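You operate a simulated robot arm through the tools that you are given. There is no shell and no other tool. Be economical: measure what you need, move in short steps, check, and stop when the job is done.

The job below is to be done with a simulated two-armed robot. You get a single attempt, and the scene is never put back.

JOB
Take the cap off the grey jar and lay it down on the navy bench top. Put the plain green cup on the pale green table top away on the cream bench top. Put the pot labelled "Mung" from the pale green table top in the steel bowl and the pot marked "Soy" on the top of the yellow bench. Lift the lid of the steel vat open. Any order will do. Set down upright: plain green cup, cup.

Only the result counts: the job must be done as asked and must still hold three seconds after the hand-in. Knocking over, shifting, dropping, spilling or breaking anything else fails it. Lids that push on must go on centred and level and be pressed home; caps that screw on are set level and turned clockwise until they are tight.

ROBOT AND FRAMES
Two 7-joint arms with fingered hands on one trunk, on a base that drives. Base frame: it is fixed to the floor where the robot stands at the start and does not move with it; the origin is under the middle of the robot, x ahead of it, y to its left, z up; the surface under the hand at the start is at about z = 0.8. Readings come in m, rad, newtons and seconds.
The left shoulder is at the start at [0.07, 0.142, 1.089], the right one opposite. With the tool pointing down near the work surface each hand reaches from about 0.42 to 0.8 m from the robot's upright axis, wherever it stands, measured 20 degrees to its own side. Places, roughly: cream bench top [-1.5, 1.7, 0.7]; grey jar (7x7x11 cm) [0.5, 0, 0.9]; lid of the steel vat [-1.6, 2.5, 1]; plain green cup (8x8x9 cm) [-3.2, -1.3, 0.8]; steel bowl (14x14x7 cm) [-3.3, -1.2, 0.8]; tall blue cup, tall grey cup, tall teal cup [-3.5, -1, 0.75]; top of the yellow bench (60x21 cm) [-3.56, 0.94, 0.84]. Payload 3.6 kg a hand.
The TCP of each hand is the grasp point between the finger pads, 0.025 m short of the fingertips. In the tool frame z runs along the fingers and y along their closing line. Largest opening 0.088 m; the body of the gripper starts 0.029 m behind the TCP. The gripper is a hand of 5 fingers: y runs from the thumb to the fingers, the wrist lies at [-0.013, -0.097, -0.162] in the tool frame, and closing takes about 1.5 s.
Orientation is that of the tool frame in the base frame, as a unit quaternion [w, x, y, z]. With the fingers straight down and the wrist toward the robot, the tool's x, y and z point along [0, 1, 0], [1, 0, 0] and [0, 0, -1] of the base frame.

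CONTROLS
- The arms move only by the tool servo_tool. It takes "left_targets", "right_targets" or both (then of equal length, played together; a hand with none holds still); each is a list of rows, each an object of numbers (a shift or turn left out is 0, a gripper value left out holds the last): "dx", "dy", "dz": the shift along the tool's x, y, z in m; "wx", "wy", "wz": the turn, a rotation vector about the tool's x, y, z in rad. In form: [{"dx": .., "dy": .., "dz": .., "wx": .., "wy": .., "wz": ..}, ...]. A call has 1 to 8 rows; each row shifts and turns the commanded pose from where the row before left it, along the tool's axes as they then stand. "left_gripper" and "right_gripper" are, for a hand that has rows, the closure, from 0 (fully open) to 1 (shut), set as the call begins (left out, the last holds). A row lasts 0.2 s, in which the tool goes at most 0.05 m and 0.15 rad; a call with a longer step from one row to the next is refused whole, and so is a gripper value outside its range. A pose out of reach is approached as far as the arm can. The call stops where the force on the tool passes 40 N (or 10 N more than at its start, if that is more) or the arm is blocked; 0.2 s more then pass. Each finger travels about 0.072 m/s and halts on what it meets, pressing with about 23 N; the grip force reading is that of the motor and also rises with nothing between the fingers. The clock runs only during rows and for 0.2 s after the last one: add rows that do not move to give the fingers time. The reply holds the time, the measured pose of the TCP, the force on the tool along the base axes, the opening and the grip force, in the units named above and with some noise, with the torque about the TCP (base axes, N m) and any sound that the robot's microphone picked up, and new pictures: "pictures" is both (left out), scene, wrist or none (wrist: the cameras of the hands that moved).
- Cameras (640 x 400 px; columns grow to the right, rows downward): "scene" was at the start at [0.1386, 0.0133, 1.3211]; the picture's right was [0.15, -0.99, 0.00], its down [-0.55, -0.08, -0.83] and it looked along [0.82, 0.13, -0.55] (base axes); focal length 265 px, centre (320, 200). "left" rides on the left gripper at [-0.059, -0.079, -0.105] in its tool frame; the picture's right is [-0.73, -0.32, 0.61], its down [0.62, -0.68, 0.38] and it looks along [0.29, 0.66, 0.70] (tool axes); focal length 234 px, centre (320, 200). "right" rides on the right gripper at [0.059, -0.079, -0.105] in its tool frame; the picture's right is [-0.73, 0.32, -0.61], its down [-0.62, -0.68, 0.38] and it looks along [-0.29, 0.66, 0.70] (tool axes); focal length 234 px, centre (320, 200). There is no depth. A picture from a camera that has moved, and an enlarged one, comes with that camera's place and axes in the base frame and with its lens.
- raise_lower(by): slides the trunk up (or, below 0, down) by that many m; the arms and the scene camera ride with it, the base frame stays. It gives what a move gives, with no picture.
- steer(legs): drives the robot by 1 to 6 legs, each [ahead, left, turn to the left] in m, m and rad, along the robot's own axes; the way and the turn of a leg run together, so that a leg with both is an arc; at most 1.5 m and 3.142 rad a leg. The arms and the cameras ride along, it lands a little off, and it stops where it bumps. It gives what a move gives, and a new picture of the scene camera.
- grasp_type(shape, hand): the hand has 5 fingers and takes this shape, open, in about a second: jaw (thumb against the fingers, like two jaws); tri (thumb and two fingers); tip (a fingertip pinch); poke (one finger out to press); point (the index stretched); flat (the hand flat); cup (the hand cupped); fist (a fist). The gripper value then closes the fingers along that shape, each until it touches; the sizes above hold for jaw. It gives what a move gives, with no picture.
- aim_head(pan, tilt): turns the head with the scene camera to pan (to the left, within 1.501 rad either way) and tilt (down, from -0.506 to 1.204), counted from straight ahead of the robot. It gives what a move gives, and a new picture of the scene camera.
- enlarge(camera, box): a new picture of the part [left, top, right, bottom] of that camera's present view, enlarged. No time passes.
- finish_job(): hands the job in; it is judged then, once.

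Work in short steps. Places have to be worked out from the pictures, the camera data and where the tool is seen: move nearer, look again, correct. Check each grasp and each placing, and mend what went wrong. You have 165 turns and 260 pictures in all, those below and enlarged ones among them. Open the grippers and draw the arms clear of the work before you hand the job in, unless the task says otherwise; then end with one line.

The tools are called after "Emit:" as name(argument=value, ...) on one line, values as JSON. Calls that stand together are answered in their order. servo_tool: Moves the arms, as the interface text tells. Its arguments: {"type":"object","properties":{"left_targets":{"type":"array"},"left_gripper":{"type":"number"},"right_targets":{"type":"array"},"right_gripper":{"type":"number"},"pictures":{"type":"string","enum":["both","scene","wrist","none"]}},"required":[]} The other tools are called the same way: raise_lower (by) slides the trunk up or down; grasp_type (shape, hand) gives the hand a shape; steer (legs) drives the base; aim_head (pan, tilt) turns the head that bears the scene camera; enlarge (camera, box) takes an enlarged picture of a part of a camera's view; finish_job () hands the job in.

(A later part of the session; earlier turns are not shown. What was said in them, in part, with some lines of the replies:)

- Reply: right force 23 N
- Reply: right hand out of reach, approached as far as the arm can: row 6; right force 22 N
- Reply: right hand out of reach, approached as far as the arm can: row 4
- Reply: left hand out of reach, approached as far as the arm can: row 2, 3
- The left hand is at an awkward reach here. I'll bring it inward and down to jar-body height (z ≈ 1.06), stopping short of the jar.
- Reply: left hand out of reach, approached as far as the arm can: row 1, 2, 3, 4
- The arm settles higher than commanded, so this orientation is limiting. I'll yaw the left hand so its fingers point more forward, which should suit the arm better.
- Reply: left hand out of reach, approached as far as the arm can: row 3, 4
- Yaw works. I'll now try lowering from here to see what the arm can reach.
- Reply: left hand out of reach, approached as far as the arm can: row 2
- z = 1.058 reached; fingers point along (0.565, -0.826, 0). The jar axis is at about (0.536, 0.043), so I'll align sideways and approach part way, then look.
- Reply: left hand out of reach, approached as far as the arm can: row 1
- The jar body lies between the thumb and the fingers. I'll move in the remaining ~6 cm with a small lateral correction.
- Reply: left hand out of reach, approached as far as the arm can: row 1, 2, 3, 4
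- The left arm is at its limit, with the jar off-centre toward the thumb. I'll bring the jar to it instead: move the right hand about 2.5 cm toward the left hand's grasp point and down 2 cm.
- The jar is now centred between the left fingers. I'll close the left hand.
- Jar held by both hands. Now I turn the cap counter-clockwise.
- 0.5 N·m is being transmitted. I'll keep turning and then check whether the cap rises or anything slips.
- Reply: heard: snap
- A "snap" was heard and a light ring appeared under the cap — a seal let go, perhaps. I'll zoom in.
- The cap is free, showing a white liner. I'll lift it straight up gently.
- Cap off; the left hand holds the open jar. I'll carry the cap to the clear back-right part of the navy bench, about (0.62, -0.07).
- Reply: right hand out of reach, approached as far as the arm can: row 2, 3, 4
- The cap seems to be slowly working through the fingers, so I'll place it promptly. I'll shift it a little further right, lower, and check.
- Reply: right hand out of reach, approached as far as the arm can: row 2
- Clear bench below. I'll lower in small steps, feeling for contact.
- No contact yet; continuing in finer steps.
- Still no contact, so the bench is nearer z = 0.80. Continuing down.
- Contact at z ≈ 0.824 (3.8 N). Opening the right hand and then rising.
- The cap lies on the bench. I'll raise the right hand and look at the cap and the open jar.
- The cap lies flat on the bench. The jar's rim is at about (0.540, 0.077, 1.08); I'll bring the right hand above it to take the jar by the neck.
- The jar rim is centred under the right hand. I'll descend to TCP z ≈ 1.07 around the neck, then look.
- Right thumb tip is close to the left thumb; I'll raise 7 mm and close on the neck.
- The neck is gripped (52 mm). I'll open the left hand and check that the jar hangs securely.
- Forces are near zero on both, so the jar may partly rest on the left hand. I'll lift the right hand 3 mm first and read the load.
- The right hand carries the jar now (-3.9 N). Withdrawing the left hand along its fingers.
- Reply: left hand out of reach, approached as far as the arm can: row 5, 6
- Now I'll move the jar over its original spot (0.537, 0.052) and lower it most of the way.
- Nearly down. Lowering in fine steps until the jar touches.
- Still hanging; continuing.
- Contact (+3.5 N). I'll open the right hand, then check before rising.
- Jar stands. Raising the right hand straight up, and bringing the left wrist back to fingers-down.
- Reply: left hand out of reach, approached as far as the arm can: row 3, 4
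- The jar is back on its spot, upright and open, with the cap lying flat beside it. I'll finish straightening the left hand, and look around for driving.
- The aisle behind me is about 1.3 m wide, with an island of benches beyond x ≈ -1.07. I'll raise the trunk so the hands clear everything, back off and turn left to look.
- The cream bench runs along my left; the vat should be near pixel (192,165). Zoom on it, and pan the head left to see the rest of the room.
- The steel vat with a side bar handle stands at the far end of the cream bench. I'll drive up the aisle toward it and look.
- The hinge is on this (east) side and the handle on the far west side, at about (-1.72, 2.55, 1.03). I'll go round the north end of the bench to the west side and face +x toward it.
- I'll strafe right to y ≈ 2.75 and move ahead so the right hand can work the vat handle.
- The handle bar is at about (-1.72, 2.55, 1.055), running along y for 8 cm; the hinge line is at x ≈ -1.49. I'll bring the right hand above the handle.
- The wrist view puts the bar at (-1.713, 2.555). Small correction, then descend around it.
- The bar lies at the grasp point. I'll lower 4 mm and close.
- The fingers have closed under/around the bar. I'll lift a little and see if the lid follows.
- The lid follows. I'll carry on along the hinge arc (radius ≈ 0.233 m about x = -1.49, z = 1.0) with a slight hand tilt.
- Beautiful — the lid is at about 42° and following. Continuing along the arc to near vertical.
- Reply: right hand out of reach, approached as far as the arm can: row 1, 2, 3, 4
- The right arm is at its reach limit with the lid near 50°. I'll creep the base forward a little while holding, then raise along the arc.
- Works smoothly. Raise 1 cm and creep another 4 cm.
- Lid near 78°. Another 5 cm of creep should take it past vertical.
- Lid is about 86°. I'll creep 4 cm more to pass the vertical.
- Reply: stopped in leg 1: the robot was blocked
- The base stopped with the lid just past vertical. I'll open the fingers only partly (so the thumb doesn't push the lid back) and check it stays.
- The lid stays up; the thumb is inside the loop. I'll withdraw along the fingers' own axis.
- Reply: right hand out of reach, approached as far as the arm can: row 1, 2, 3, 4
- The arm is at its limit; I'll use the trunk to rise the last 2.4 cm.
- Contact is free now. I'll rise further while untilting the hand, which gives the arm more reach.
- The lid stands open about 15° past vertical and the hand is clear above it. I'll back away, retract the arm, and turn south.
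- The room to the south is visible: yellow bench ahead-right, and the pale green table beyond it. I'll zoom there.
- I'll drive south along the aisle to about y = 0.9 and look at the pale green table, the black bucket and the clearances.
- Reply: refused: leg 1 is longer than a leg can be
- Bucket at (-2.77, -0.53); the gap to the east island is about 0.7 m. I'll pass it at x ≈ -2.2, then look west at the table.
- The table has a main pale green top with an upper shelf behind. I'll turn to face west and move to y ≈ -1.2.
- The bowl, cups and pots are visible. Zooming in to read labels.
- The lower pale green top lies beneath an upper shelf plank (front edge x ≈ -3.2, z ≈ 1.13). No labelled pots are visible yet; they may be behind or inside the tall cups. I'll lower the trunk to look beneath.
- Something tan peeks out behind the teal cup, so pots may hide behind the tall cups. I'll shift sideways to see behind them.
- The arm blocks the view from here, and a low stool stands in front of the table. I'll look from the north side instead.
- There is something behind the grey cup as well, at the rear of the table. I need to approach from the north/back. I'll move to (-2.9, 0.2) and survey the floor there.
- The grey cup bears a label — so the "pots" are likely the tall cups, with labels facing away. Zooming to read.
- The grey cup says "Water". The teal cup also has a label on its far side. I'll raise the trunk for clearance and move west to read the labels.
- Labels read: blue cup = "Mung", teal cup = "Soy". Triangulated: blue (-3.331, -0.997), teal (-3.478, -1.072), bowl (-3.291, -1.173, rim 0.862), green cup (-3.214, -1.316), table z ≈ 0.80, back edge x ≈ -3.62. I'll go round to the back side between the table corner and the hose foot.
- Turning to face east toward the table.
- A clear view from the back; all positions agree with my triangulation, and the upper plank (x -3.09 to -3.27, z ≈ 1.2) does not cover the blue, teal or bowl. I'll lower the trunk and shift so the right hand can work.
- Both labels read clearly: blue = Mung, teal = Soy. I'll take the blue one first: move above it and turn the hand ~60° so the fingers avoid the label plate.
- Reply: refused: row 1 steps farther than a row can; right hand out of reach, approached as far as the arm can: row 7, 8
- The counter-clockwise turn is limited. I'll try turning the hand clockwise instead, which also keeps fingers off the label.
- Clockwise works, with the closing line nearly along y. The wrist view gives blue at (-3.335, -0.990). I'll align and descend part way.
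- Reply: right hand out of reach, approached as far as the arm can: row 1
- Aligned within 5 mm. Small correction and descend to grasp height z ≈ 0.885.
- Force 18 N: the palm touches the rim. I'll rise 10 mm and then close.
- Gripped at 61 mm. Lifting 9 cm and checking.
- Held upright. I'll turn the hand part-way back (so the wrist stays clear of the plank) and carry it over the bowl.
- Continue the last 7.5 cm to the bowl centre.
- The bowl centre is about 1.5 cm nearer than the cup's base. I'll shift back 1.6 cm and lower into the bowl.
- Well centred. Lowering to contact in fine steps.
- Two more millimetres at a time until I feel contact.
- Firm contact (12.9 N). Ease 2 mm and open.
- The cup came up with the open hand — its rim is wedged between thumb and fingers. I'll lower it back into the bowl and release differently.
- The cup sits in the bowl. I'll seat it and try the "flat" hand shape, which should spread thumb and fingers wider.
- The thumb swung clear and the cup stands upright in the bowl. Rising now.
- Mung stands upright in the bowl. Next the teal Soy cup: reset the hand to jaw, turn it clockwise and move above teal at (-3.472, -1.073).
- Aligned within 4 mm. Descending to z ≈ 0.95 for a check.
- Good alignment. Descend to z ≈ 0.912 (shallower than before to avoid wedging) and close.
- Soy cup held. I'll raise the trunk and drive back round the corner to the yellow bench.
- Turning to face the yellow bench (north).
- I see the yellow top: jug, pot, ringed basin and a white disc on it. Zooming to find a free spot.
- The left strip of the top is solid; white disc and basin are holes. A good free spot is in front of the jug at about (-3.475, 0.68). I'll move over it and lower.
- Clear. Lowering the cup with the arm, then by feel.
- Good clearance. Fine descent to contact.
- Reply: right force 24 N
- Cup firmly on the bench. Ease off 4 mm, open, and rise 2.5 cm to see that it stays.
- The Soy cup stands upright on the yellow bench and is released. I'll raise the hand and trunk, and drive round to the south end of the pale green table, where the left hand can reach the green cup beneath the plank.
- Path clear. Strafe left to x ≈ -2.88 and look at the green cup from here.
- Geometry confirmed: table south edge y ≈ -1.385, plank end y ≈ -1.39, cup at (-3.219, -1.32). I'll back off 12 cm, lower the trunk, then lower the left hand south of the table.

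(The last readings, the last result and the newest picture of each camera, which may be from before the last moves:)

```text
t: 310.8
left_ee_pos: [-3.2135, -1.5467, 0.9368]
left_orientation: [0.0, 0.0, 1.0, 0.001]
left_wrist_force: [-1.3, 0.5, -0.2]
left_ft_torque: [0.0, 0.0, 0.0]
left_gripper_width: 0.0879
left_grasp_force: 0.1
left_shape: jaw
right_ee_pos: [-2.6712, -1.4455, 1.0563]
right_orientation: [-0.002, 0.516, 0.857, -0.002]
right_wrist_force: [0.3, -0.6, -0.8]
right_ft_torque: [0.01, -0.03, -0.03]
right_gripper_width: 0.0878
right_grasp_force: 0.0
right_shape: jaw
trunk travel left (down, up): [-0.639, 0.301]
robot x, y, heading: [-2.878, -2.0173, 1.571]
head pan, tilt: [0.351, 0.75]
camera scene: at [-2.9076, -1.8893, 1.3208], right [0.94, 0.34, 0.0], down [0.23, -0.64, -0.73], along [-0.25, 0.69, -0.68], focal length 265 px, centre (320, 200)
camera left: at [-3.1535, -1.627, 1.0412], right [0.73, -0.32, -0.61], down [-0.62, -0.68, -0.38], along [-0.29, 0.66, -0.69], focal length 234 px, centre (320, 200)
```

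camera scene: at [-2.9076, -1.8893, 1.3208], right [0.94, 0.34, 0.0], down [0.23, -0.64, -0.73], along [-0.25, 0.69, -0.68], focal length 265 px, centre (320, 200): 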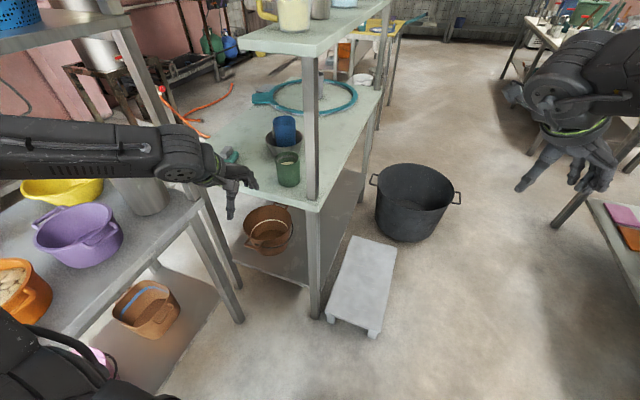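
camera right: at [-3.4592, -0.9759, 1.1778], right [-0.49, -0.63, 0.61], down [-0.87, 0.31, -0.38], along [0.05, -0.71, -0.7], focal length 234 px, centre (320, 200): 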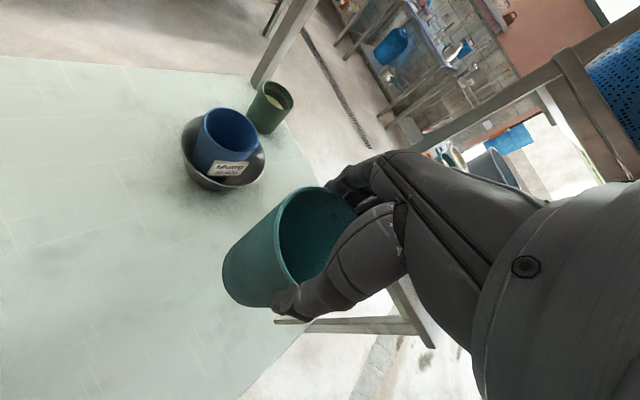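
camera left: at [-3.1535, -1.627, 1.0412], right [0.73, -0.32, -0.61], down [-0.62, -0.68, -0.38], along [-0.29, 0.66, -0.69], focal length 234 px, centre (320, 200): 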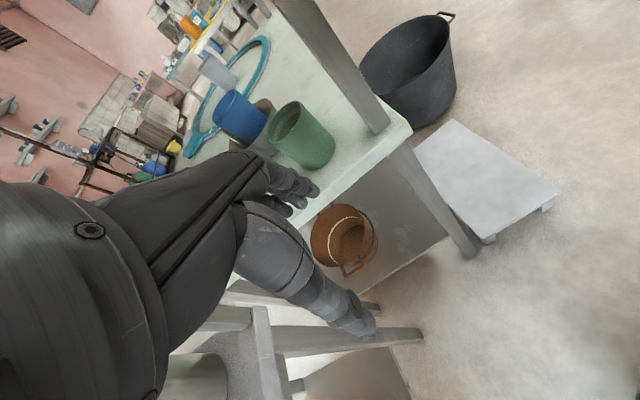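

The hand is south of the cup. I'll extend the arm north over the cup (arm only, so the elbow straightens away from the rack).

Emit:
servo_tool(left_targets=[{"dy": 0.04}, {"dy": 0.04}, {"dy": 0.04}, {"dy": 0.04}, {"dy": 0.03, "dx": 0.002}, {}], pictures="both")

```text
t: 312.2
left_ee_pos: [-3.2138, -1.3563, 0.9364]
left_orientation: [0.0, 0.001, 1.0, 0.0]
left_wrist_force: [0.5, -0.2, -0.1]
left_ft_torque: [0.04, 0.0, -0.01]
left_gripper_width: 0.088
left_grasp_force: 0.0
left_shape: jaw
right_ee_pos: [-2.6709, -1.4464, 1.056]
right_orientation: [-0.001, 0.516, 0.857, -0.002]
right_wrist_force: [0.3, -0.8, -0.3]
right_ft_torque: [-0.02, 0.04, 0.03]
right_gripper_width: 0.0877
right_grasp_force: 0.1
right_shape: jaw
trunk travel left (down, up): [-0.639, 0.301]
robot x, y, heading: [-2.8758, -2.0176, 1.571]
head pan, tilt: [0.351, 0.75]
camera scene: at [-2.9079, -1.8898, 1.3209], right [0.94, 0.34, 0.0], down [0.23, -0.64, -0.73], along [-0.25, 0.69, -0.68], focal length 265 px, centre (320, 200)
camera left: at [-3.1548, -1.4369, 1.0414], right [0.73, -0.32, -0.61], down [-0.63, -0.68, -0.38], along [-0.29, 0.66, -0.69], focal length 234 px, centre (320, 200)
```

scene: 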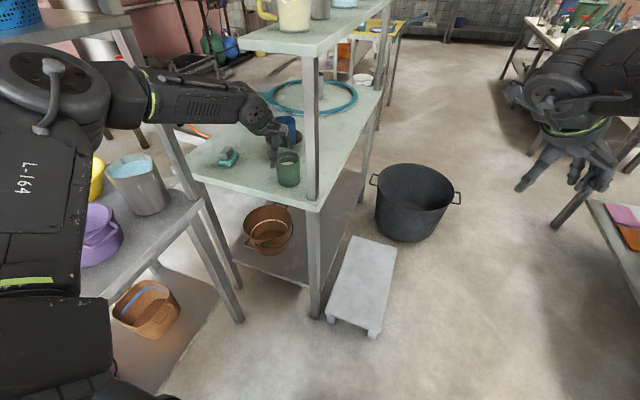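
left: 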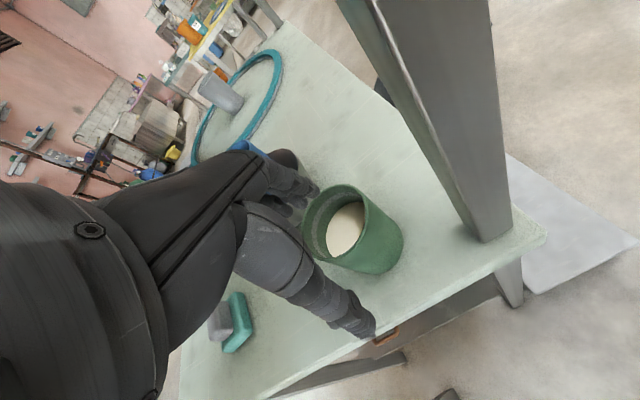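

The cup rim centre is at (-3.214, -1.322). Forward 3.4 cm more, then descend to grip height.

Emit:
servo_tool(left_targets=[{"dy": 0.034}, {}], pictures="wrist")

```text
t: 312.8
left_ee_pos: [-3.2137, -1.3248, 0.9369]
left_orientation: [0.001, 0.001, 1.0, 0.002]
left_wrist_force: [1.0, 0.1, 0.3]
left_ft_torque: [0.02, 0.02, 0.03]
left_gripper_width: 0.0877
left_grasp_force: 0.1
left_shape: jaw
right_ee_pos: [-2.6704, -1.4457, 1.0566]
right_orientation: [-0.002, 0.515, 0.857, -0.003]
right_wrist_force: [0.4, -0.2, 0.3]
right_ft_torque: [0.02, -0.01, 0.0]
right_gripper_width: 0.0876
right_grasp_force: 0.0
right_shape: jaw
trunk travel left (down, up): [-0.639, 0.301]
robot x, y, heading: [-2.8788, -2.0185, 1.566]
head pan, tilt: [0.351, 0.75]
camera left: at [-3.1547, -1.4044, 1.0419], right [0.72, -0.32, -0.61], down [-0.63, -0.68, -0.38], along [-0.29, 0.66, -0.69], focal length 234 px, centre (320, 200)
```

left: 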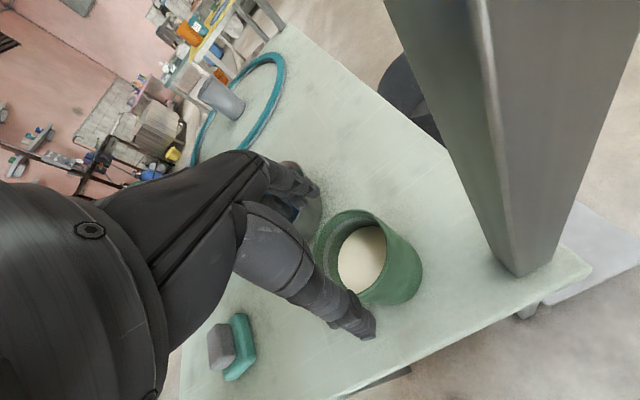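

Nearly aligned; correct 3 mm west and 5 mm north, descend and close.

Emit:
servo_tool(left_targets=[{"dx": 0.003, "dy": 0.005}, {"dz": 0.02}, {"dz": 0.02}, {"dz": 0.004}, {}], pictures="wrist")

```text
t: 314.0
left_ee_pos: [-3.2191, -1.3331, 0.8992]
left_orientation: [0.0, 0.001, 1.0, 0.001]
left_wrist_force: [0.2, 1.2, 0.6]
left_ft_torque: [0.02, 0.01, 0.0]
left_gripper_width: 0.0876
left_grasp_force: 0.1
left_shape: jaw
left hand out of reach, approached as far as the arm can: row 2, 3
right_ee_pos: [-2.6708, -1.446, 1.0562]
right_orientation: [-0.001, 0.516, 0.857, -0.002]
right_wrist_force: [-0.5, 0.1, -0.2]
right_ft_torque: [0.02, -0.03, 0.0]
right_gripper_width: 0.0876
right_grasp_force: 0.0
right_shape: jaw
trunk travel left (down, up): [-0.639, 0.301]
robot x, y, heading: [-2.8814, -2.0186, 1.572]
head pan, tilt: [0.351, 0.75]
camera left: at [-3.159, -1.4122, 1.0034], right [0.73, -0.32, -0.61], down [-0.63, -0.68, -0.38], along [-0.29, 0.66, -0.69], focal length 234 px, centre (320, 200)
```

left: 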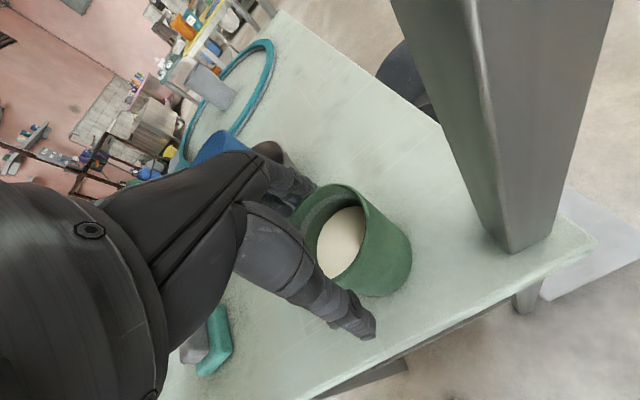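

At reach limit and 1.4 cm short. I'll rise, creep the base forward 5 cm, and re-align.

Emit:
servo_tool(left_targets=[{"dz": -0.02}, {"dz": -0.02}, {}], pictures="none")

Emit:
steer(legs=[[0.05, 0, 0]])

Emit:
enlarge(camera="left", box=[0, 0, 640, 400])

```text
t: 314.8
left_ee_pos: [-3.219, -1.3292, 0.9377]
left_orientation: [-0.001, 0.001, 1.0, 0.001]
left_wrist_force: [0.5, 0.8, -1.0]
left_ft_torque: [0.0, -0.02, 0.03]
left_gripper_width: 0.088
left_grasp_force: 0.1
left_shape: jaw
right_ee_pos: [-2.6705, -1.446, 1.0552]
right_orientation: [-0.001, 0.517, 0.856, -0.003]
right_wrist_force: [-0.4, -1.1, -0.4]
right_ft_torque: [-0.03, 0.0, 0.03]
right_gripper_width: 0.0878
right_grasp_force: 0.0
right_shape: jaw
trunk travel left (down, up): [-0.639, 0.301]
robot x, y, heading: [-2.8805, -2.0201, 1.57]
head pan, tilt: [0.351, 0.75]
```

```text
t: 315.7
left_ee_pos: [-3.2189, -1.2822, 0.9396]
left_orientation: [0.0, 0.0, 1.0, 0.002]
left_wrist_force: [0.4, 1.0, 0.8]
left_ft_torque: [-0.04, 0.0, -0.02]
left_gripper_width: 0.0879
left_grasp_force: 0.0
left_shape: jaw
right_ee_pos: [-2.6706, -1.3973, 1.0571]
right_orientation: [-0.001, 0.515, 0.857, -0.002]
right_wrist_force: [0.7, -0.5, 0.4]
right_ft_torque: [0.02, 0.0, 0.0]
right_gripper_width: 0.0878
right_grasp_force: 0.1
right_shape: jaw
trunk travel left (down, up): [-0.639, 0.301]
robot x, y, heading: [-2.8798, -1.9678, 1.573]
head pan, tilt: [0.351, 0.75]
camera scene: at [-2.9077, -1.841, 1.3211], right [0.94, 0.34, 0.0], down [0.23, -0.64, -0.73], along [-0.25, 0.69, -0.68], focal length 265 px, centre (320, 200)
```

scene: 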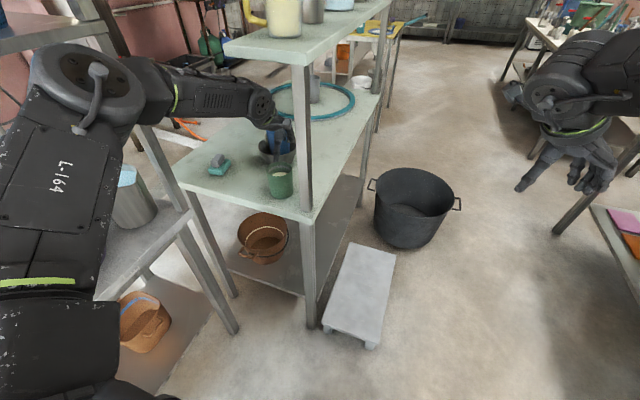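

```text
1.00 times, centred on (320, 200) of left (not enlarged: the box is as wide or as high as the picture)
camera zoom: at [-3.1586, -1.3614, 1.0435], right [0.72, -0.32, -0.61], down [-0.62, -0.68, -0.39], along [-0.29, 0.66, -0.69], focal length 234 px, centre (320, 200)
```

zoom: 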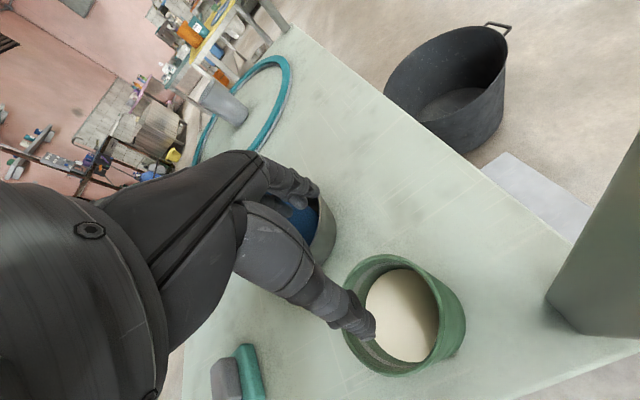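

Now re-align: 3.9 cm back south and 5 mm east, then descend.

Emit:
servo_tool(left_targets=[{"dy": -0.039, "dx": -0.005}, {}, {"dz": 0.02}, {"dz": 0.016}, {}], pictures="wrist")

```text
t: 316.9
left_ee_pos: [-3.2125, -1.3201, 0.9011]
left_orientation: [0.0, 0.001, 1.0, 0.0]
left_wrist_force: [-0.6, 0.0, 0.2]
left_ft_torque: [0.01, 0.0, 0.01]
left_gripper_width: 0.088
left_grasp_force: 0.1
left_shape: jaw
right_ee_pos: [-2.6708, -1.3954, 1.0558]
right_orientation: [-0.001, 0.515, 0.857, -0.003]
right_wrist_force: [0.8, -0.1, -0.5]
right_ft_torque: [0.01, 0.01, 0.0]
right_gripper_width: 0.0878
right_grasp_force: 0.0
right_shape: jaw
trunk travel left (down, up): [-0.639, 0.301]
robot x, y, heading: [-2.878, -1.9703, 1.571]
head pan, tilt: [0.351, 0.75]
camera left: at [-3.1537, -1.3989, 1.0061], right [0.73, -0.32, -0.61], down [-0.62, -0.68, -0.38], along [-0.29, 0.66, -0.69], focal length 234 px, centre (320, 200)
```

left: 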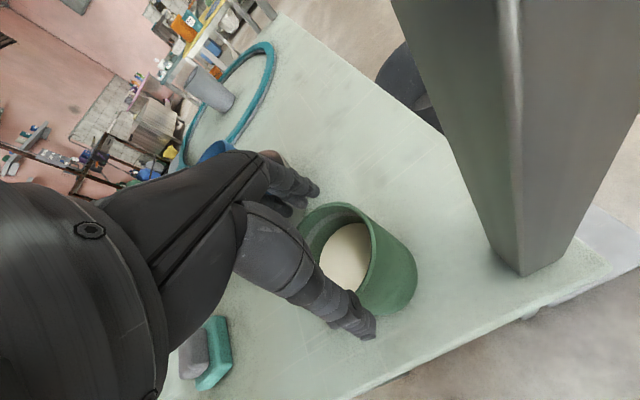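

Refine by 4 mm east and 6 mm south, go down 8 mm and close.

Emit:
servo_tool(left_targets=[{"dx": -0.004, "dy": -0.006}, {"dz": 0.008}, {}], pictures="none")

Emit:
servo_tool(left_targets=[{}, {}, {}, {}, {}, {}], left_gripper=1, pictures="wrist")

```text
t: 317.7
left_ee_pos: [-3.2101, -1.3264, 0.8939]
left_orientation: [0.0, 0.001, 1.0, 0.001]
left_wrist_force: [-0.1, 0.4, 0.2]
left_ft_torque: [0.02, 0.02, -0.03]
left_gripper_width: 0.0881
left_grasp_force: 0.1
left_shape: jaw
right_ee_pos: [-2.6696, -1.396, 1.0557]
right_orientation: [-0.002, 0.515, 0.857, -0.003]
right_wrist_force: [0.9, -0.3, -0.2]
right_ft_torque: [0.0, 0.0, -0.01]
right_gripper_width: 0.0879
right_grasp_force: 0.1
right_shape: jaw
trunk travel left (down, up): [-0.639, 0.301]
robot x, y, heading: [-2.8786, -1.9656, 1.565]
head pan, tilt: [0.351, 0.75]
```

```text
t: 319.1
left_ee_pos: [-3.2088, -1.3272, 0.8941]
left_orientation: [0.0, 0.002, 1.0, 0.001]
left_wrist_force: [-0.5, 0.2, -0.3]
left_ft_torque: [0.0, 0.01, 0.0]
left_gripper_width: 0.0601
left_grasp_force: 22.7
left_shape: jaw
right_ee_pos: [-2.6713, -1.3955, 1.0548]
right_orientation: [-0.001, 0.515, 0.857, -0.003]
right_wrist_force: [0.6, 0.1, 1.0]
right_ft_torque: [0.0, -0.02, 0.04]
right_gripper_width: 0.0875
right_grasp_force: 0.0
right_shape: jaw
trunk travel left (down, up): [-0.639, 0.301]
robot x, y, heading: [-2.8766, -1.9659, 1.569]
head pan, tilt: [0.351, 0.75]
camera left: at [-3.1497, -1.4053, 0.9982], right [0.73, -0.32, -0.61], down [-0.62, -0.68, -0.38], along [-0.29, 0.66, -0.69], focal length 234 px, centre (320, 200)
```

left: 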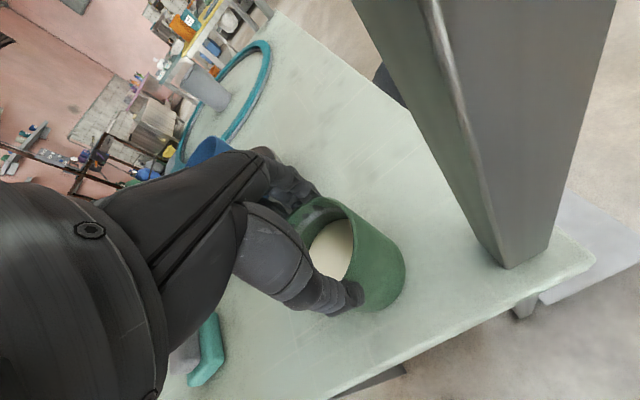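

Gripped (60 mm). Lift 4.5 cm and check.

Emit:
servo_tool(left_targets=[{"dz": -0.015}, {"dz": -0.015}, {"dz": -0.015}, {}], pictures="both")

```text
t: 320.1
left_ee_pos: [-3.2094, -1.325, 0.9398]
left_orientation: [0.0, 0.001, 1.0, 0.001]
left_wrist_force: [0.6, 0.0, -1.9]
left_ft_torque: [0.01, -0.04, 0.04]
left_gripper_width: 0.0598
left_grasp_force: 23.3
left_shape: jaw
right_ee_pos: [-2.6708, -1.3958, 1.0557]
right_orientation: [0.0, 0.515, 0.857, -0.003]
right_wrist_force: [-0.3, -0.8, 0.1]
right_ft_torque: [0.0, 0.01, 0.0]
right_gripper_width: 0.0877
right_grasp_force: 0.1
right_shape: jaw
trunk travel left (down, up): [-0.639, 0.301]
robot x, y, heading: [-2.8771, -1.9635, 1.569]
head pan, tilt: [0.351, 0.75]
camera scene: at [-2.908, -1.8389, 1.3208], right [0.94, 0.34, 0.0], down [0.23, -0.64, -0.73], along [-0.25, 0.69, -0.68], focal length 265 px, centre (320, 200)
camera left: at [-3.1499, -1.4048, 1.0434], right [0.73, -0.32, -0.61], down [-0.62, -0.68, -0.38], along [-0.29, 0.66, -0.69], focal length 234 px, centre (320, 200)
```

scene: 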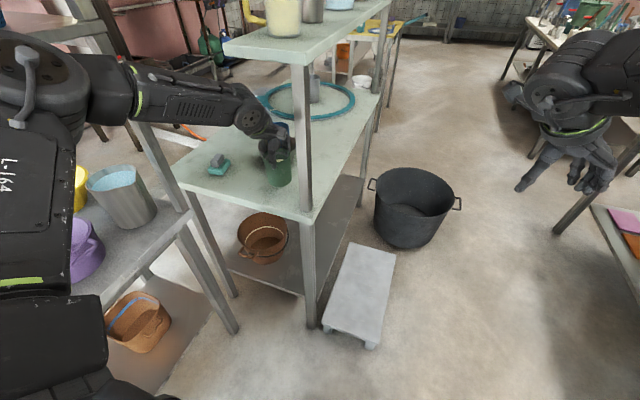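
left: 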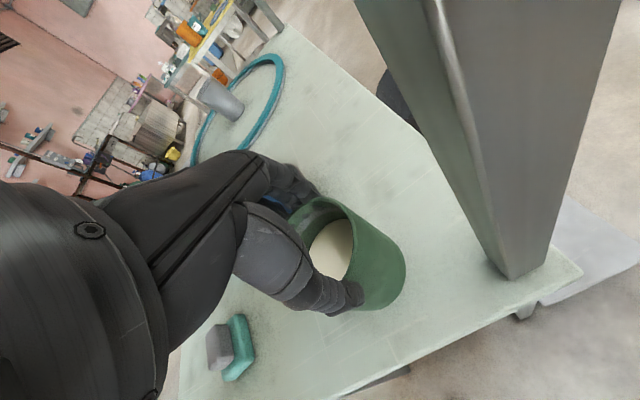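

Held. I'll back the base straight out 25 cm, raise the trunk and move east to the aisle.

Emit:
steer(legs=[[-0.27, 0, 0], [0, -0.66, 0]])

Emit:
raise_lower(by=0.26)

Emit:
enlarge(camera="left", box=[0, 0, 640, 400])

```text
t: 325.3
left_ee_pos: [-2.544, -1.5973, 0.9378]
left_orientation: [0.001, 0.003, 1.0, 0.001]
left_wrist_force: [0.2, 0.0, -2.0]
left_ft_torque: [0.01, 0.01, 0.01]
left_gripper_width: 0.0598
left_grasp_force: 23.3
left_shape: jaw
right_ee_pos: [-2.0062, -1.6712, 1.0558]
right_orientation: [0.0, 0.518, 0.856, -0.004]
right_wrist_force: [-0.8, -0.6, -0.3]
right_ft_torque: [0.01, -0.01, 0.05]
right_gripper_width: 0.0876
right_grasp_force: 0.0
right_shape: jaw
trunk travel left (down, up): [-0.639, 0.301]
robot x, y, heading: [-2.2187, -2.2441, 1.564]
head pan, tilt: [0.351, 0.75]
camera scene: at [-2.2463, -2.1128, 1.3208], right [0.94, 0.34, 0.0], down [0.23, -0.64, -0.73], along [-0.25, 0.69, -0.68], focal length 265 px, centre (320, 200)
```

scene: 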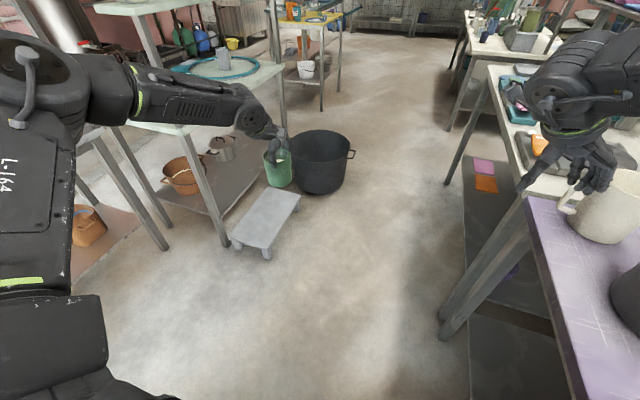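

```text
t: 328.0
left_ee_pos: [-2.5436, -1.598, 1.1991]
left_orientation: [0.0, 0.004, 1.0, 0.0]
left_wrist_force: [0.1, 0.1, -1.8]
left_ft_torque: [0.0, -0.01, 0.01]
left_gripper_width: 0.0599
left_grasp_force: 23.1
left_shape: jaw
right_ee_pos: [-2.0063, -1.6713, 1.3154]
right_orientation: [-0.001, 0.518, 0.856, -0.003]
right_wrist_force: [-1.1, 0.1, 0.1]
right_ft_torque: [0.02, 0.01, -0.01]
right_gripper_width: 0.0879
right_grasp_force: 0.1
right_shape: jaw
trunk travel left (down, up): [-0.899, 0.041]
robot x, y, heading: [-2.2167, -2.24, 1.563]
head pan, tilt: [0.351, 0.75]
```

```text
1.00 times, centred on (320, 200) of left (not enlarged: the box is as wide or as high as the picture)
camera zoom: at [-2.4851, -1.6768, 1.3031], right [0.72, -0.33, -0.61], down [-0.63, -0.68, -0.38], along [-0.28, 0.66, -0.69], focal length 234 px, centre (320, 200)
```

zoom: 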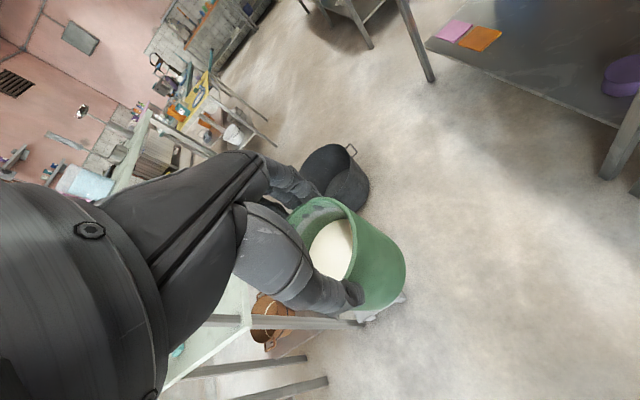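

The cup is secure. Driving north to the west side of the cream bench.

Emit:
steer(legs=[[1.5, 0, 0], [0.6, 0, 0], [0.5, 0.25, 0], [0.8, 0, 0]])

Emit:
aim_head(pan=-1.2, tilt=0.5)

```text
t: 345.1
left_ee_pos: [-2.7392, 1.8116, 1.1997]
left_orientation: [0.0, 0.006, 1.0, 0.001]
left_wrist_force: [0.1, -0.3, -1.6]
left_ft_torque: [0.02, 0.0, 0.0]
left_gripper_width: 0.0597
left_grasp_force: 22.9
left_shape: jaw
right_ee_pos: [-2.2009, 1.7363, 1.3176]
right_orientation: [-0.001, 0.52, 0.854, -0.002]
right_wrist_force: [0.4, 0.5, 0.0]
right_ft_torque: [0.02, 0.01, 0.02]
right_gripper_width: 0.088
right_grasp_force: 0.1
right_shape: jaw
trunk travel left (down, up): [-0.899, 0.041]
robot x, y, heading: [-2.4133, 1.1696, 1.558]
head pan, tilt: [0.351, 0.75]
camera scene: at [-2.4432, 1.2949, 1.5809], right [0.94, 0.33, 0.0], down [0.23, -0.64, -0.73], along [-0.24, 0.69, -0.68], focal length 265 px, centre (320, 200)
```

scene: 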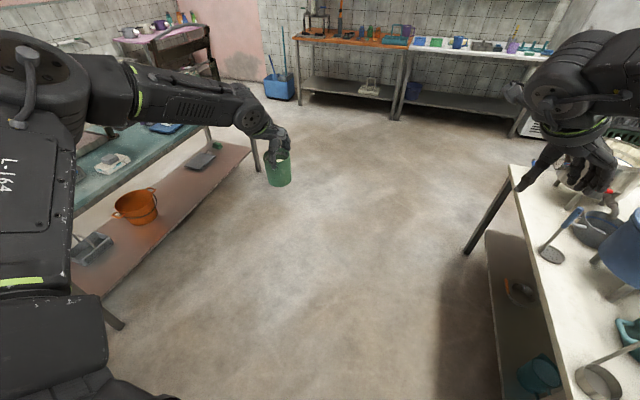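

```text
t: 346.7
left_ee_pos: [-2.7393, 1.8134, 1.1992]
left_orientation: [0.0, 0.006, 1.0, 0.0]
left_wrist_force: [0.3, 1.2, -2.1]
left_ft_torque: [-0.01, 0.01, -0.02]
left_gripper_width: 0.0599
left_grasp_force: 23.1
left_shape: jaw
right_ee_pos: [-2.2027, 1.7369, 1.3152]
right_orientation: [-0.001, 0.52, 0.854, -0.003]
right_wrist_force: [0.1, 0.3, 0.0]
right_ft_torque: [0.01, 0.0, -0.01]
right_gripper_width: 0.0877
right_grasp_force: 0.0
right_shape: jaw
trunk travel left (down, up): [-0.899, 0.041]
robot x, y, heading: [-2.4129, 1.1689, 1.558]
head pan, tilt: [-1.201, 0.499]
camera scene: at [-2.3305, 1.2503, 1.6028], right [0.35, -0.94, 0.0], down [-0.45, -0.17, -0.88], along [0.82, 0.31, -0.48], focal length 265 px, centre (320, 200)
```

scene: 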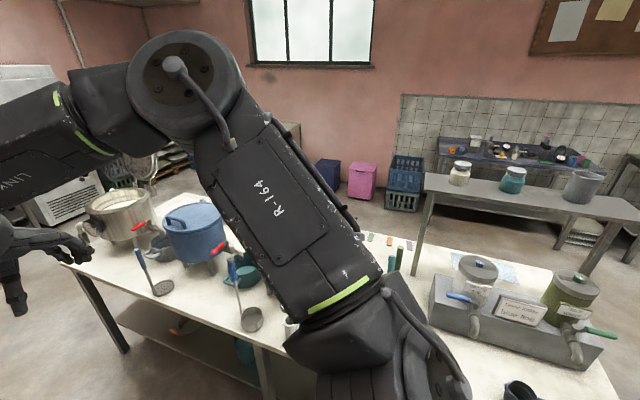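

I'll step west for room, turn east to face the cream bench, and look for a free spot.

Emit:
steer(legs=[[0, 0.33, 0], [0, 0, -1.558]])

Emit:
aim_head(pan=0.1, tilt=0.55)

```text
t: 352.7
left_ee_pos: [-2.1036, 1.4973, 1.1977]
left_orientation: [0.0, 0.71, 0.704, 0.001]
left_wrist_force: [0.0, 0.3, -1.5]
left_ft_torque: [-0.02, 0.0, -0.05]
left_gripper_width: 0.0594
left_grasp_force: 23.2
left_shape: jaw
right_ee_pos: [-2.177, 0.9596, 1.3165]
right_orientation: [-0.003, 0.971, 0.239, -0.001]
right_wrist_force: [-0.3, 0.0, -0.6]
right_ft_torque: [-0.01, 0.01, -0.04]
right_gripper_width: 0.0874
right_grasp_force: 0.1
right_shape: jaw
trunk travel left (down, up): [-0.899, 0.041]
robot x, y, heading: [-2.7484, 1.1672, -0.011]
head pan, tilt: [-1.201, 0.499]
camera scene: at [-2.664, 1.087, 1.6028], right [-0.93, -0.35, 0.0], down [-0.17, 0.45, -0.88], along [0.31, -0.82, -0.48], focal length 265 px, centre (320, 200)
```

scene: 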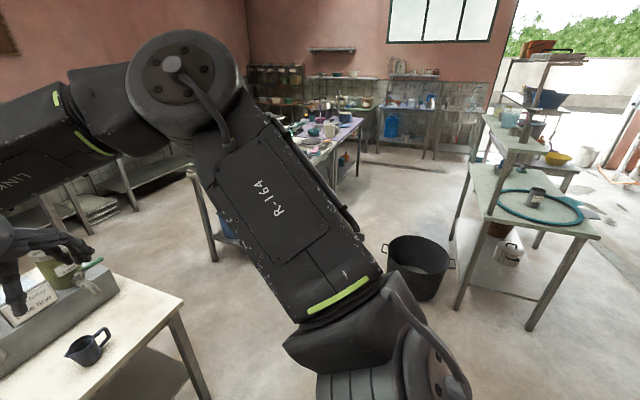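

```text
t: 354.2
left_ee_pos: [-2.1038, 1.4967, 1.1989]
left_orientation: [0.0, 0.71, 0.704, 0.001]
left_wrist_force: [-0.4, 0.0, -1.5]
left_ft_torque: [-0.02, 0.03, 0.0]
left_gripper_width: 0.0593
left_grasp_force: 22.4
left_shape: jaw
right_ee_pos: [-2.1763, 0.9587, 1.3161]
right_orientation: [-0.003, 0.971, 0.239, -0.001]
right_wrist_force: [0.2, 0.0, 0.0]
right_ft_torque: [-0.01, 0.0, -0.01]
right_gripper_width: 0.0877
right_grasp_force: 0.1
right_shape: jaw
trunk travel left (down, up): [-0.899, 0.041]
robot x, y, heading: [-2.7489, 1.1725, -0.001]
head pan, tilt: [0.099, 0.55]
camera scene: at [-2.6068, 1.1797, 1.5982], right [0.09, -1.0, 0.0], down [-0.52, -0.05, -0.85], along [0.85, 0.08, -0.52], focal length 265 px, centre (320, 200)
```

scene: 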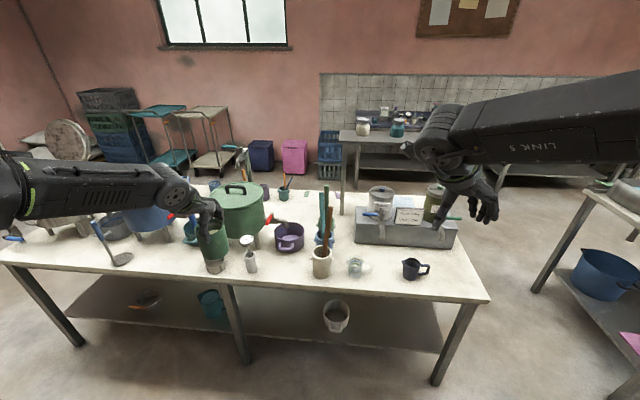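

A free spot lies between the white bottle and the brush crock, at about (-1.755, 1.42). I'll drive forward 0.37 m, raise the right hand out of the way, and align the left hand.

Emit:
steer(legs=[[0.37, 0, 0]])

Emit:
servo_tool(left_targets=[{"dx": -0.025, "dy": -0.008}, {"dx": -0.025, "dy": -0.008}, {"dx": -0.025, "dy": -0.008}, {}], right_targets=[{"dz": -0.04}, {"dz": -0.04}, {"dz": -0.04}, {"dz": -0.03}], pictures="none")

Emit:
aim_head(pan=0.35, tilt=0.8)

```text
t: 356.6
left_ee_pos: [-1.7355, 1.4932, 1.2006]
left_orientation: [0.001, 0.711, 0.703, 0.002]
left_wrist_force: [-0.1, -0.2, -1.9]
left_ft_torque: [0.0, -0.03, 0.02]
left_gripper_width: 0.0593
left_grasp_force: 23.0
left_shape: jaw
right_ee_pos: [-1.8093, 0.9553, 1.3161]
right_orientation: [-0.002, 0.971, 0.237, 0.0]
right_wrist_force: [0.0, -1.0, 0.6]
right_ft_torque: [-0.04, -0.05, 0.01]
right_gripper_width: 0.0879
right_grasp_force: 0.0
right_shape: jaw
trunk travel left (down, up): [-0.899, 0.041]
robot x, y, heading: [-2.3765, 1.1695, -0.003]
head pan, tilt: [0.099, 0.55]
camera scene: at [-2.2388, 1.1767, 1.5985], right [0.09, -1.0, 0.0], down [-0.52, -0.05, -0.85], along [0.85, 0.08, -0.52], focal length 265 px, centre (320, 200)
```

scene: 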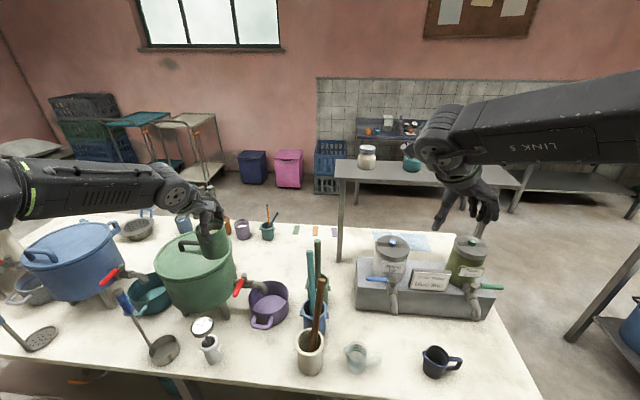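

```text
t: 357.6
left_ee_pos: [-1.7575, 1.4179, 1.1975]
left_orientation: [-0.001, 0.711, 0.703, 0.0]
left_wrist_force: [0.2, 0.4, -1.1]
left_ft_torque: [-0.01, 0.03, 0.05]
left_gripper_width: 0.0592
left_grasp_force: 23.3
left_shape: jaw
right_ee_pos: [-1.8137, 0.9575, 1.4116]
right_orientation: [-0.005, 0.97, 0.244, 0.007]
right_wrist_force: [0.2, -0.5, 0.0]
right_ft_torque: [0.04, -0.04, 0.0]
right_gripper_width: 0.0877
right_grasp_force: 0.1
right_shape: jaw
right hand out of reach, approached as far as the arm can: row 3, 4
trunk travel left (down, up): [-0.899, 0.041]
robot x, y, heading: [-2.3756, 1.1717, -0.004]
head pan, tilt: [0.099, 0.55]
```

```text
t: 358.3
left_ee_pos: [-1.7571, 1.4188, 1.1982]
left_orientation: [0.001, 0.711, 0.703, 0.001]
left_wrist_force: [0.3, -0.8, -1.7]
left_ft_torque: [-0.01, 0.04, 0.0]
left_gripper_width: 0.0594
left_grasp_force: 23.0
left_shape: jaw
right_ee_pos: [-1.8153, 0.9593, 1.4127]
right_orientation: [-0.004, 0.97, 0.245, 0.008]
right_wrist_force: [-1.0, -0.1, -1.3]
right_ft_torque: [0.0, 0.0, 0.0]
right_gripper_width: 0.0881
right_grasp_force: 0.1
right_shape: jaw
trunk travel left (down, up): [-0.899, 0.041]
robot x, y, heading: [-2.3742, 1.1677, -0.007]
head pan, tilt: [0.351, 0.799]
camera scene: at [-2.2491, 1.1959, 1.5768], right [0.33, -0.94, 0.0], down [-0.68, -0.24, -0.7], along [0.66, 0.23, -0.72], focal length 265 px, centre (320, 200)
```

scene: 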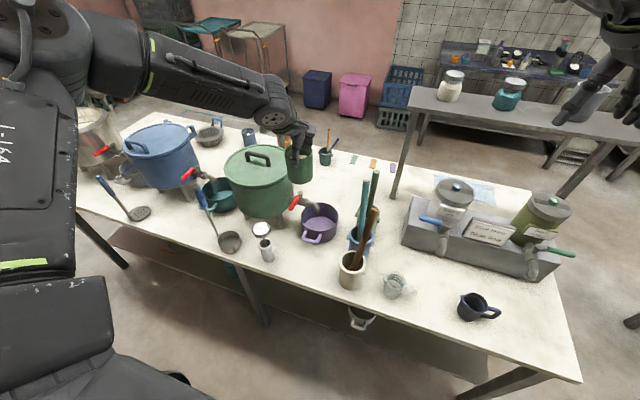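

The bench edge is at x ≈ -1.89; a better spot is (-1.80, 1.40), clear of the purple pot's handle. Align and lower.

Emit:
servo_tool(left_targets=[{"dx": -0.009, "dy": -0.021}, {"dx": -0.009, "dy": -0.021}, {}], pictures="none")

Emit:
raise_lower(by=-0.28)

Emit:
enlarge(camera="scene", box=[200, 130, 420, 330])

Emit:
enlarge(camera="left", box=[0, 0, 640, 400])

```text
t: 359.1
left_ee_pos: [-1.7998, 1.4004, 1.1981]
left_orientation: [0.001, 0.71, 0.704, 0.001]
left_wrist_force: [-0.6, -0.7, -2.8]
left_ft_torque: [-0.04, 0.03, 0.01]
left_gripper_width: 0.0591
left_grasp_force: 23.0
left_shape: jaw
right_ee_pos: [-1.813, 0.9585, 1.4104]
right_orientation: [-0.004, 0.97, 0.244, 0.007]
right_wrist_force: [0.2, 0.0, -1.0]
right_ft_torque: [0.01, 0.0, -0.04]
right_gripper_width: 0.0879
right_grasp_force: 0.1
right_shape: jaw
trunk travel left (down, up): [-0.899, 0.041]
robot x, y, heading: [-2.3766, 1.1715, -0.007]
head pan, tilt: [0.351, 0.799]
```

```text
t: 362.0
left_ee_pos: [-1.8015, 1.3996, 0.9197]
left_orientation: [0.0, 0.711, 0.703, 0.0]
left_wrist_force: [0.4, 0.6, -1.0]
left_ft_torque: [0.0, 0.01, 0.01]
left_gripper_width: 0.0591
left_grasp_force: 22.9
left_shape: jaw
right_ee_pos: [-1.8142, 0.9578, 1.1331]
right_orientation: [-0.005, 0.97, 0.244, 0.008]
right_wrist_force: [0.8, 0.0, -0.1]
right_ft_torque: [-0.02, 0.03, 0.0]
right_gripper_width: 0.0875
right_grasp_force: 0.1
right_shape: jaw
trunk travel left (down, up): [-0.619, 0.321]
robot x, y, heading: [-2.3734, 1.1663, -0.011]
head pan, tilt: [0.351, 0.799]
```

```text
2.00 times, centred on (310, 230) of scene
camera zoom: at [-2.2494, 1.1955, 1.2968], right [0.34, -0.94, 0.0], down [-0.68, -0.24, -0.7], along [0.66, 0.23, -0.72], focal length 529 px, centre (340, 140)
```

zoom: 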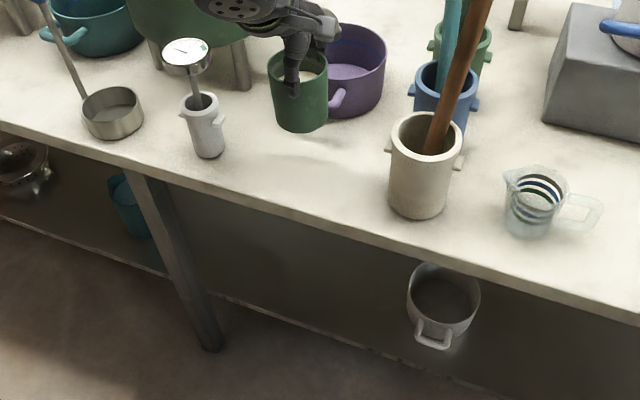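

```text
1.00 times, centred on (320, 200) of left (not enlarged: the box is as wide or as high as the picture)
camera zoom: at [-1.8788, 1.3417, 1.0238], right [-0.33, -0.72, -0.61], down [-0.67, 0.63, -0.38], along [0.66, 0.28, -0.69], focal length 234 px, centre (320, 200)
```

zoom: 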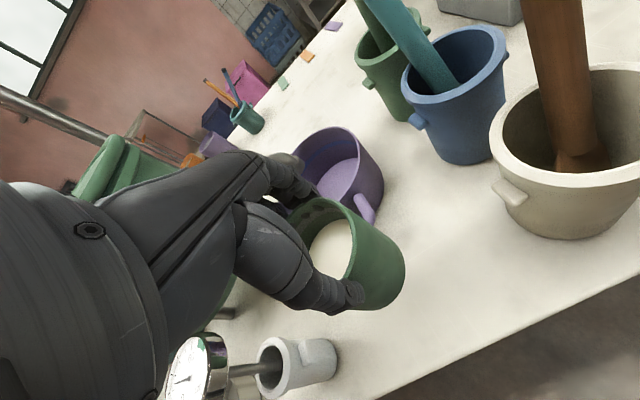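

Spot is clear all round. Lowering the arm 9 cm, then by feel.

Emit:
servo_tool(left_targets=[{"dz": 0.03}, {"dz": 0.03}, {"dz": 0.02}, {"dz": 0.01}, {}], pictures="none")

Emit:
enlarge(camera="scene", box=[200, 130, 420, 330])

```text
t: 363.2
left_ee_pos: [-1.8, 1.3994, 0.8322]
left_orientation: [0.003, 0.711, 0.703, 0.002]
left_wrist_force: [2.6, -0.4, 17.4]
left_ft_torque: [0.09, -0.14, 0.03]
left_gripper_width: 0.0581
left_grasp_force: 23.4
left_shape: jaw
right_ee_pos: [-1.8178, 0.9567, 1.1335]
right_orientation: [-0.004, 0.97, 0.244, 0.008]
right_wrist_force: [-0.3, 0.3, 0.2]
right_ft_torque: [0.04, 0.01, -0.02]
right_gripper_width: 0.0876
right_grasp_force: 0.0
right_shape: jaw
trunk travel left (down, up): [-0.619, 0.321]
robot x, y, heading: [-2.3773, 1.1696, -0.009]
head pan, tilt: [0.351, 0.799]
```

```text
2.00 times, centred on (310, 230) of scene
camera zoom: at [-2.2518, 1.1944, 1.2974], right [0.34, -0.94, 0.0], down [-0.67, -0.24, -0.7], along [0.66, 0.23, -0.72], focal length 529 px, centre (340, 140)
```

zoom: 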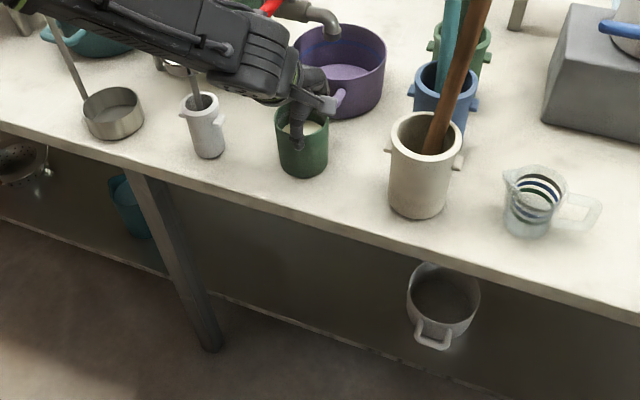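

Contact (bench z ≈ 0.74). The cup stands about 3 cm inside the edge. Ease off, open, and rise slightly to verify.

Emit:
servo_tool(left_targets=[{"dz": -0.004}, {}, {}, {}, {}, {}], left_gripper=0, pictures="none")

Emit:
servo_tool(left_targets=[{"dz": -0.01}, {"dz": -0.015}, {}], pictures="none")

Emit:
enlarge(camera="scene", box=[200, 130, 420, 330])

```text
t: 364.6
left_ee_pos: [-1.8011, 1.3986, 0.8334]
left_orientation: [0.0, 0.711, 0.703, 0.0]
left_wrist_force: [-0.2, -0.2, -0.2]
left_ft_torque: [0.01, 0.0, 0.0]
left_gripper_width: 0.0876
left_grasp_force: 0.0
left_shape: jaw
right_ee_pos: [-1.8159, 0.9574, 1.1326]
right_orientation: [-0.004, 0.97, 0.243, 0.009]
right_wrist_force: [0.0, 0.3, -0.6]
right_ft_torque: [0.03, -0.01, -0.01]
right_gripper_width: 0.0878
right_grasp_force: 0.1
right_shape: jaw
trunk travel left (down, up): [-0.619, 0.321]
robot x, y, heading: [-2.3783, 1.1667, -0.005]
head pan, tilt: [0.351, 0.799]
```

```text
t: 365.4
left_ee_pos: [-1.8003, 1.3995, 0.8586]
left_orientation: [0.001, 0.711, 0.704, 0.001]
left_wrist_force: [0.0, 0.3, 0.1]
left_ft_torque: [0.0, 0.01, 0.02]
left_gripper_width: 0.0876
left_grasp_force: 0.0
left_shape: jaw
right_ee_pos: [-1.8147, 0.9575, 1.1314]
right_orientation: [-0.005, 0.97, 0.244, 0.008]
right_wrist_force: [-0.6, -0.1, -0.7]
right_ft_torque: [0.02, 0.02, 0.01]
right_gripper_width: 0.0877
right_grasp_force: 0.0
right_shape: jaw
trunk travel left (down, up): [-0.619, 0.321]
robot x, y, heading: [-2.3762, 1.1708, -0.012]
head pan, tilt: [0.351, 0.799]
```

```text
2.00 times, centred on (310, 230) of scene
camera zoom: at [-2.2494, 1.1955, 1.2968], right [0.34, -0.94, 0.0], down [-0.68, -0.24, -0.7], along [0.66, 0.23, -0.72], focal length 529 px, centre (340, 140)
```

zoom: 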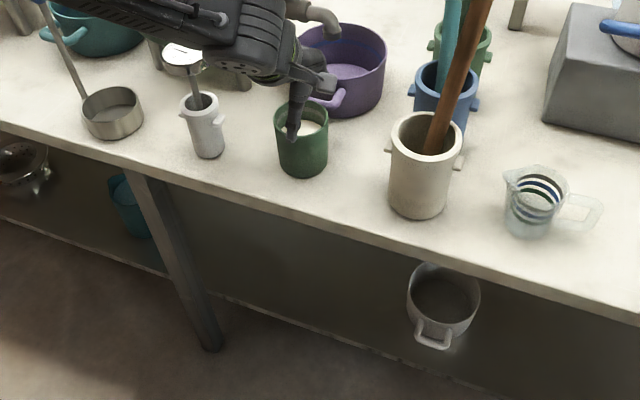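

The green cup stays put, upright. I'll raise the left hand, then the trunk, back off, and check the vat lid once more.

Emit:
servo_tool(left_targets=[{"dz": -0.03}, {"dz": -0.04}, {"dz": -0.05}, {"dz": -0.05}, {"dz": -0.04}, {}], pictures="none")

Emit:
raise_lower(by=0.25)

Emit:
steer(legs=[[-0.35, 0, 0]])

Emit:
aim_head(pan=0.5, tilt=0.5)

```text
t: 366.8
left_ee_pos: [-1.8, 1.4005, 1.0688]
left_orientation: [0.001, 0.711, 0.703, 0.001]
left_wrist_force: [-0.3, -0.2, 0.4]
left_ft_torque: [0.01, -0.01, 0.01]
left_gripper_width: 0.0876
left_grasp_force: 0.1
left_shape: jaw
right_ee_pos: [-1.8152, 0.9572, 1.1309]
right_orientation: [-0.004, 0.97, 0.244, 0.007]
right_wrist_force: [-0.2, 0.1, -0.3]
right_ft_torque: [0.0, -0.04, -0.03]
right_gripper_width: 0.0878
right_grasp_force: 0.1
right_shape: jaw
trunk travel left (down, up): [-0.619, 0.321]
robot x, y, heading: [-2.3773, 1.1694, -0.012]
head pan, tilt: [0.351, 0.799]
```

```text
t: 369.3
left_ee_pos: [-1.8004, 1.3997, 1.3195]
left_orientation: [0.001, 0.711, 0.704, 0.001]
left_wrist_force: [0.2, -0.2, -0.1]
left_ft_torque: [0.02, 0.01, 0.0]
left_gripper_width: 0.0878
left_grasp_force: 0.0
left_shape: jaw
right_ee_pos: [-1.8149, 0.9573, 1.3834]
right_orientation: [-0.005, 0.97, 0.244, 0.007]
right_wrist_force: [0.4, 0.1, 0.2]
right_ft_torque: [0.02, -0.02, -0.01]
right_gripper_width: 0.0879
right_grasp_force: 0.2
right_shape: jaw
trunk travel left (down, up): [-0.869, 0.071]
robot x, y, heading: [-2.3759, 1.1696, -0.012]
head pan, tilt: [0.351, 0.799]
```

```text
t: 371.6
left_ee_pos: [-2.1464, 1.4053, 1.3174]
left_orientation: [0.0, 0.71, 0.704, 0.0]
left_wrist_force: [-0.3, -0.5, -0.7]
left_ft_torque: [0.03, -0.01, -0.01]
left_gripper_width: 0.0878
left_grasp_force: 0.1
left_shape: jaw
right_ee_pos: [-2.161, 0.9616, 1.3813]
right_orientation: [-0.005, 0.969, 0.246, 0.007]
right_wrist_force: [-0.4, -0.8, 0.1]
right_ft_torque: [0.02, 0.02, 0.03]
right_gripper_width: 0.0877
right_grasp_force: 0.1
right_shape: jaw
trunk travel left (down, up): [-0.869, 0.071]
robot x, y, heading: [-2.7231, 1.1754, -0.003]
head pan, tilt: [0.351, 0.799]
camera scene: at [-2.5952, 1.1983, 1.5465], right [0.34, -0.94, 0.0], down [-0.68, -0.24, -0.7], along [0.65, 0.24, -0.72], focal length 265 px, centre (320, 200)
```

scene: 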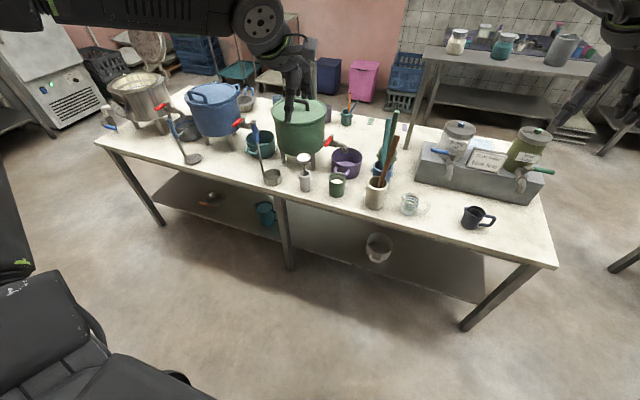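

```text
t: 372.4
left_ee_pos: [-2.1493, 1.405, 1.319]
left_orientation: [0.0, 0.71, 0.704, 0.001]
left_wrist_force: [-0.2, -0.6, 0.3]
left_ft_torque: [-0.02, -0.01, 0.02]
left_gripper_width: 0.0879
left_grasp_force: 0.0
left_shape: jaw
right_ee_pos: [-2.1643, 0.9622, 1.3828]
right_orientation: [-0.004, 0.969, 0.245, 0.008]
right_wrist_force: [0.5, -0.1, -0.7]
right_ft_torque: [0.01, 0.0, 0.02]
right_gripper_width: 0.0877
right_grasp_force: 0.1
right_shape: jaw
trunk travel left (down, up): [-0.869, 0.071]
robot x, y, heading: [-2.7252, 1.1705, -0.006]
head pan, tilt: [0.499, 0.499]
camera scene: at [-2.5949, 1.2141, 1.5728], right [0.47, -0.88, 0.0], down [-0.42, -0.23, -0.88], along [0.77, 0.42, -0.48], focal length 265 px, centre (320, 200)
```

scene: 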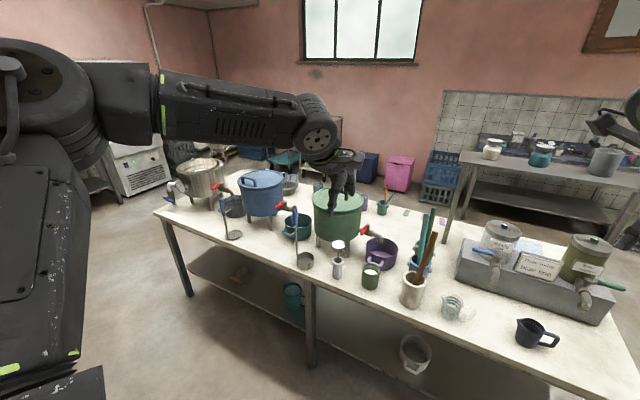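

The green cup stands upright on the cream bench, the vat lid is still open, both hands are empty and the arms are clear. Handing the job in.

Emit:
finish_job()

```text
The job is handed in.
```

All five tasks are done and handed in: the cap is on the navy bench, the green cup on the cream bench, Mung in the steel bowl, Soy on the yellow bench, and the vat lid open. The grey jar was lifted to get its cap off and set back within about 1 cm of where it stood.
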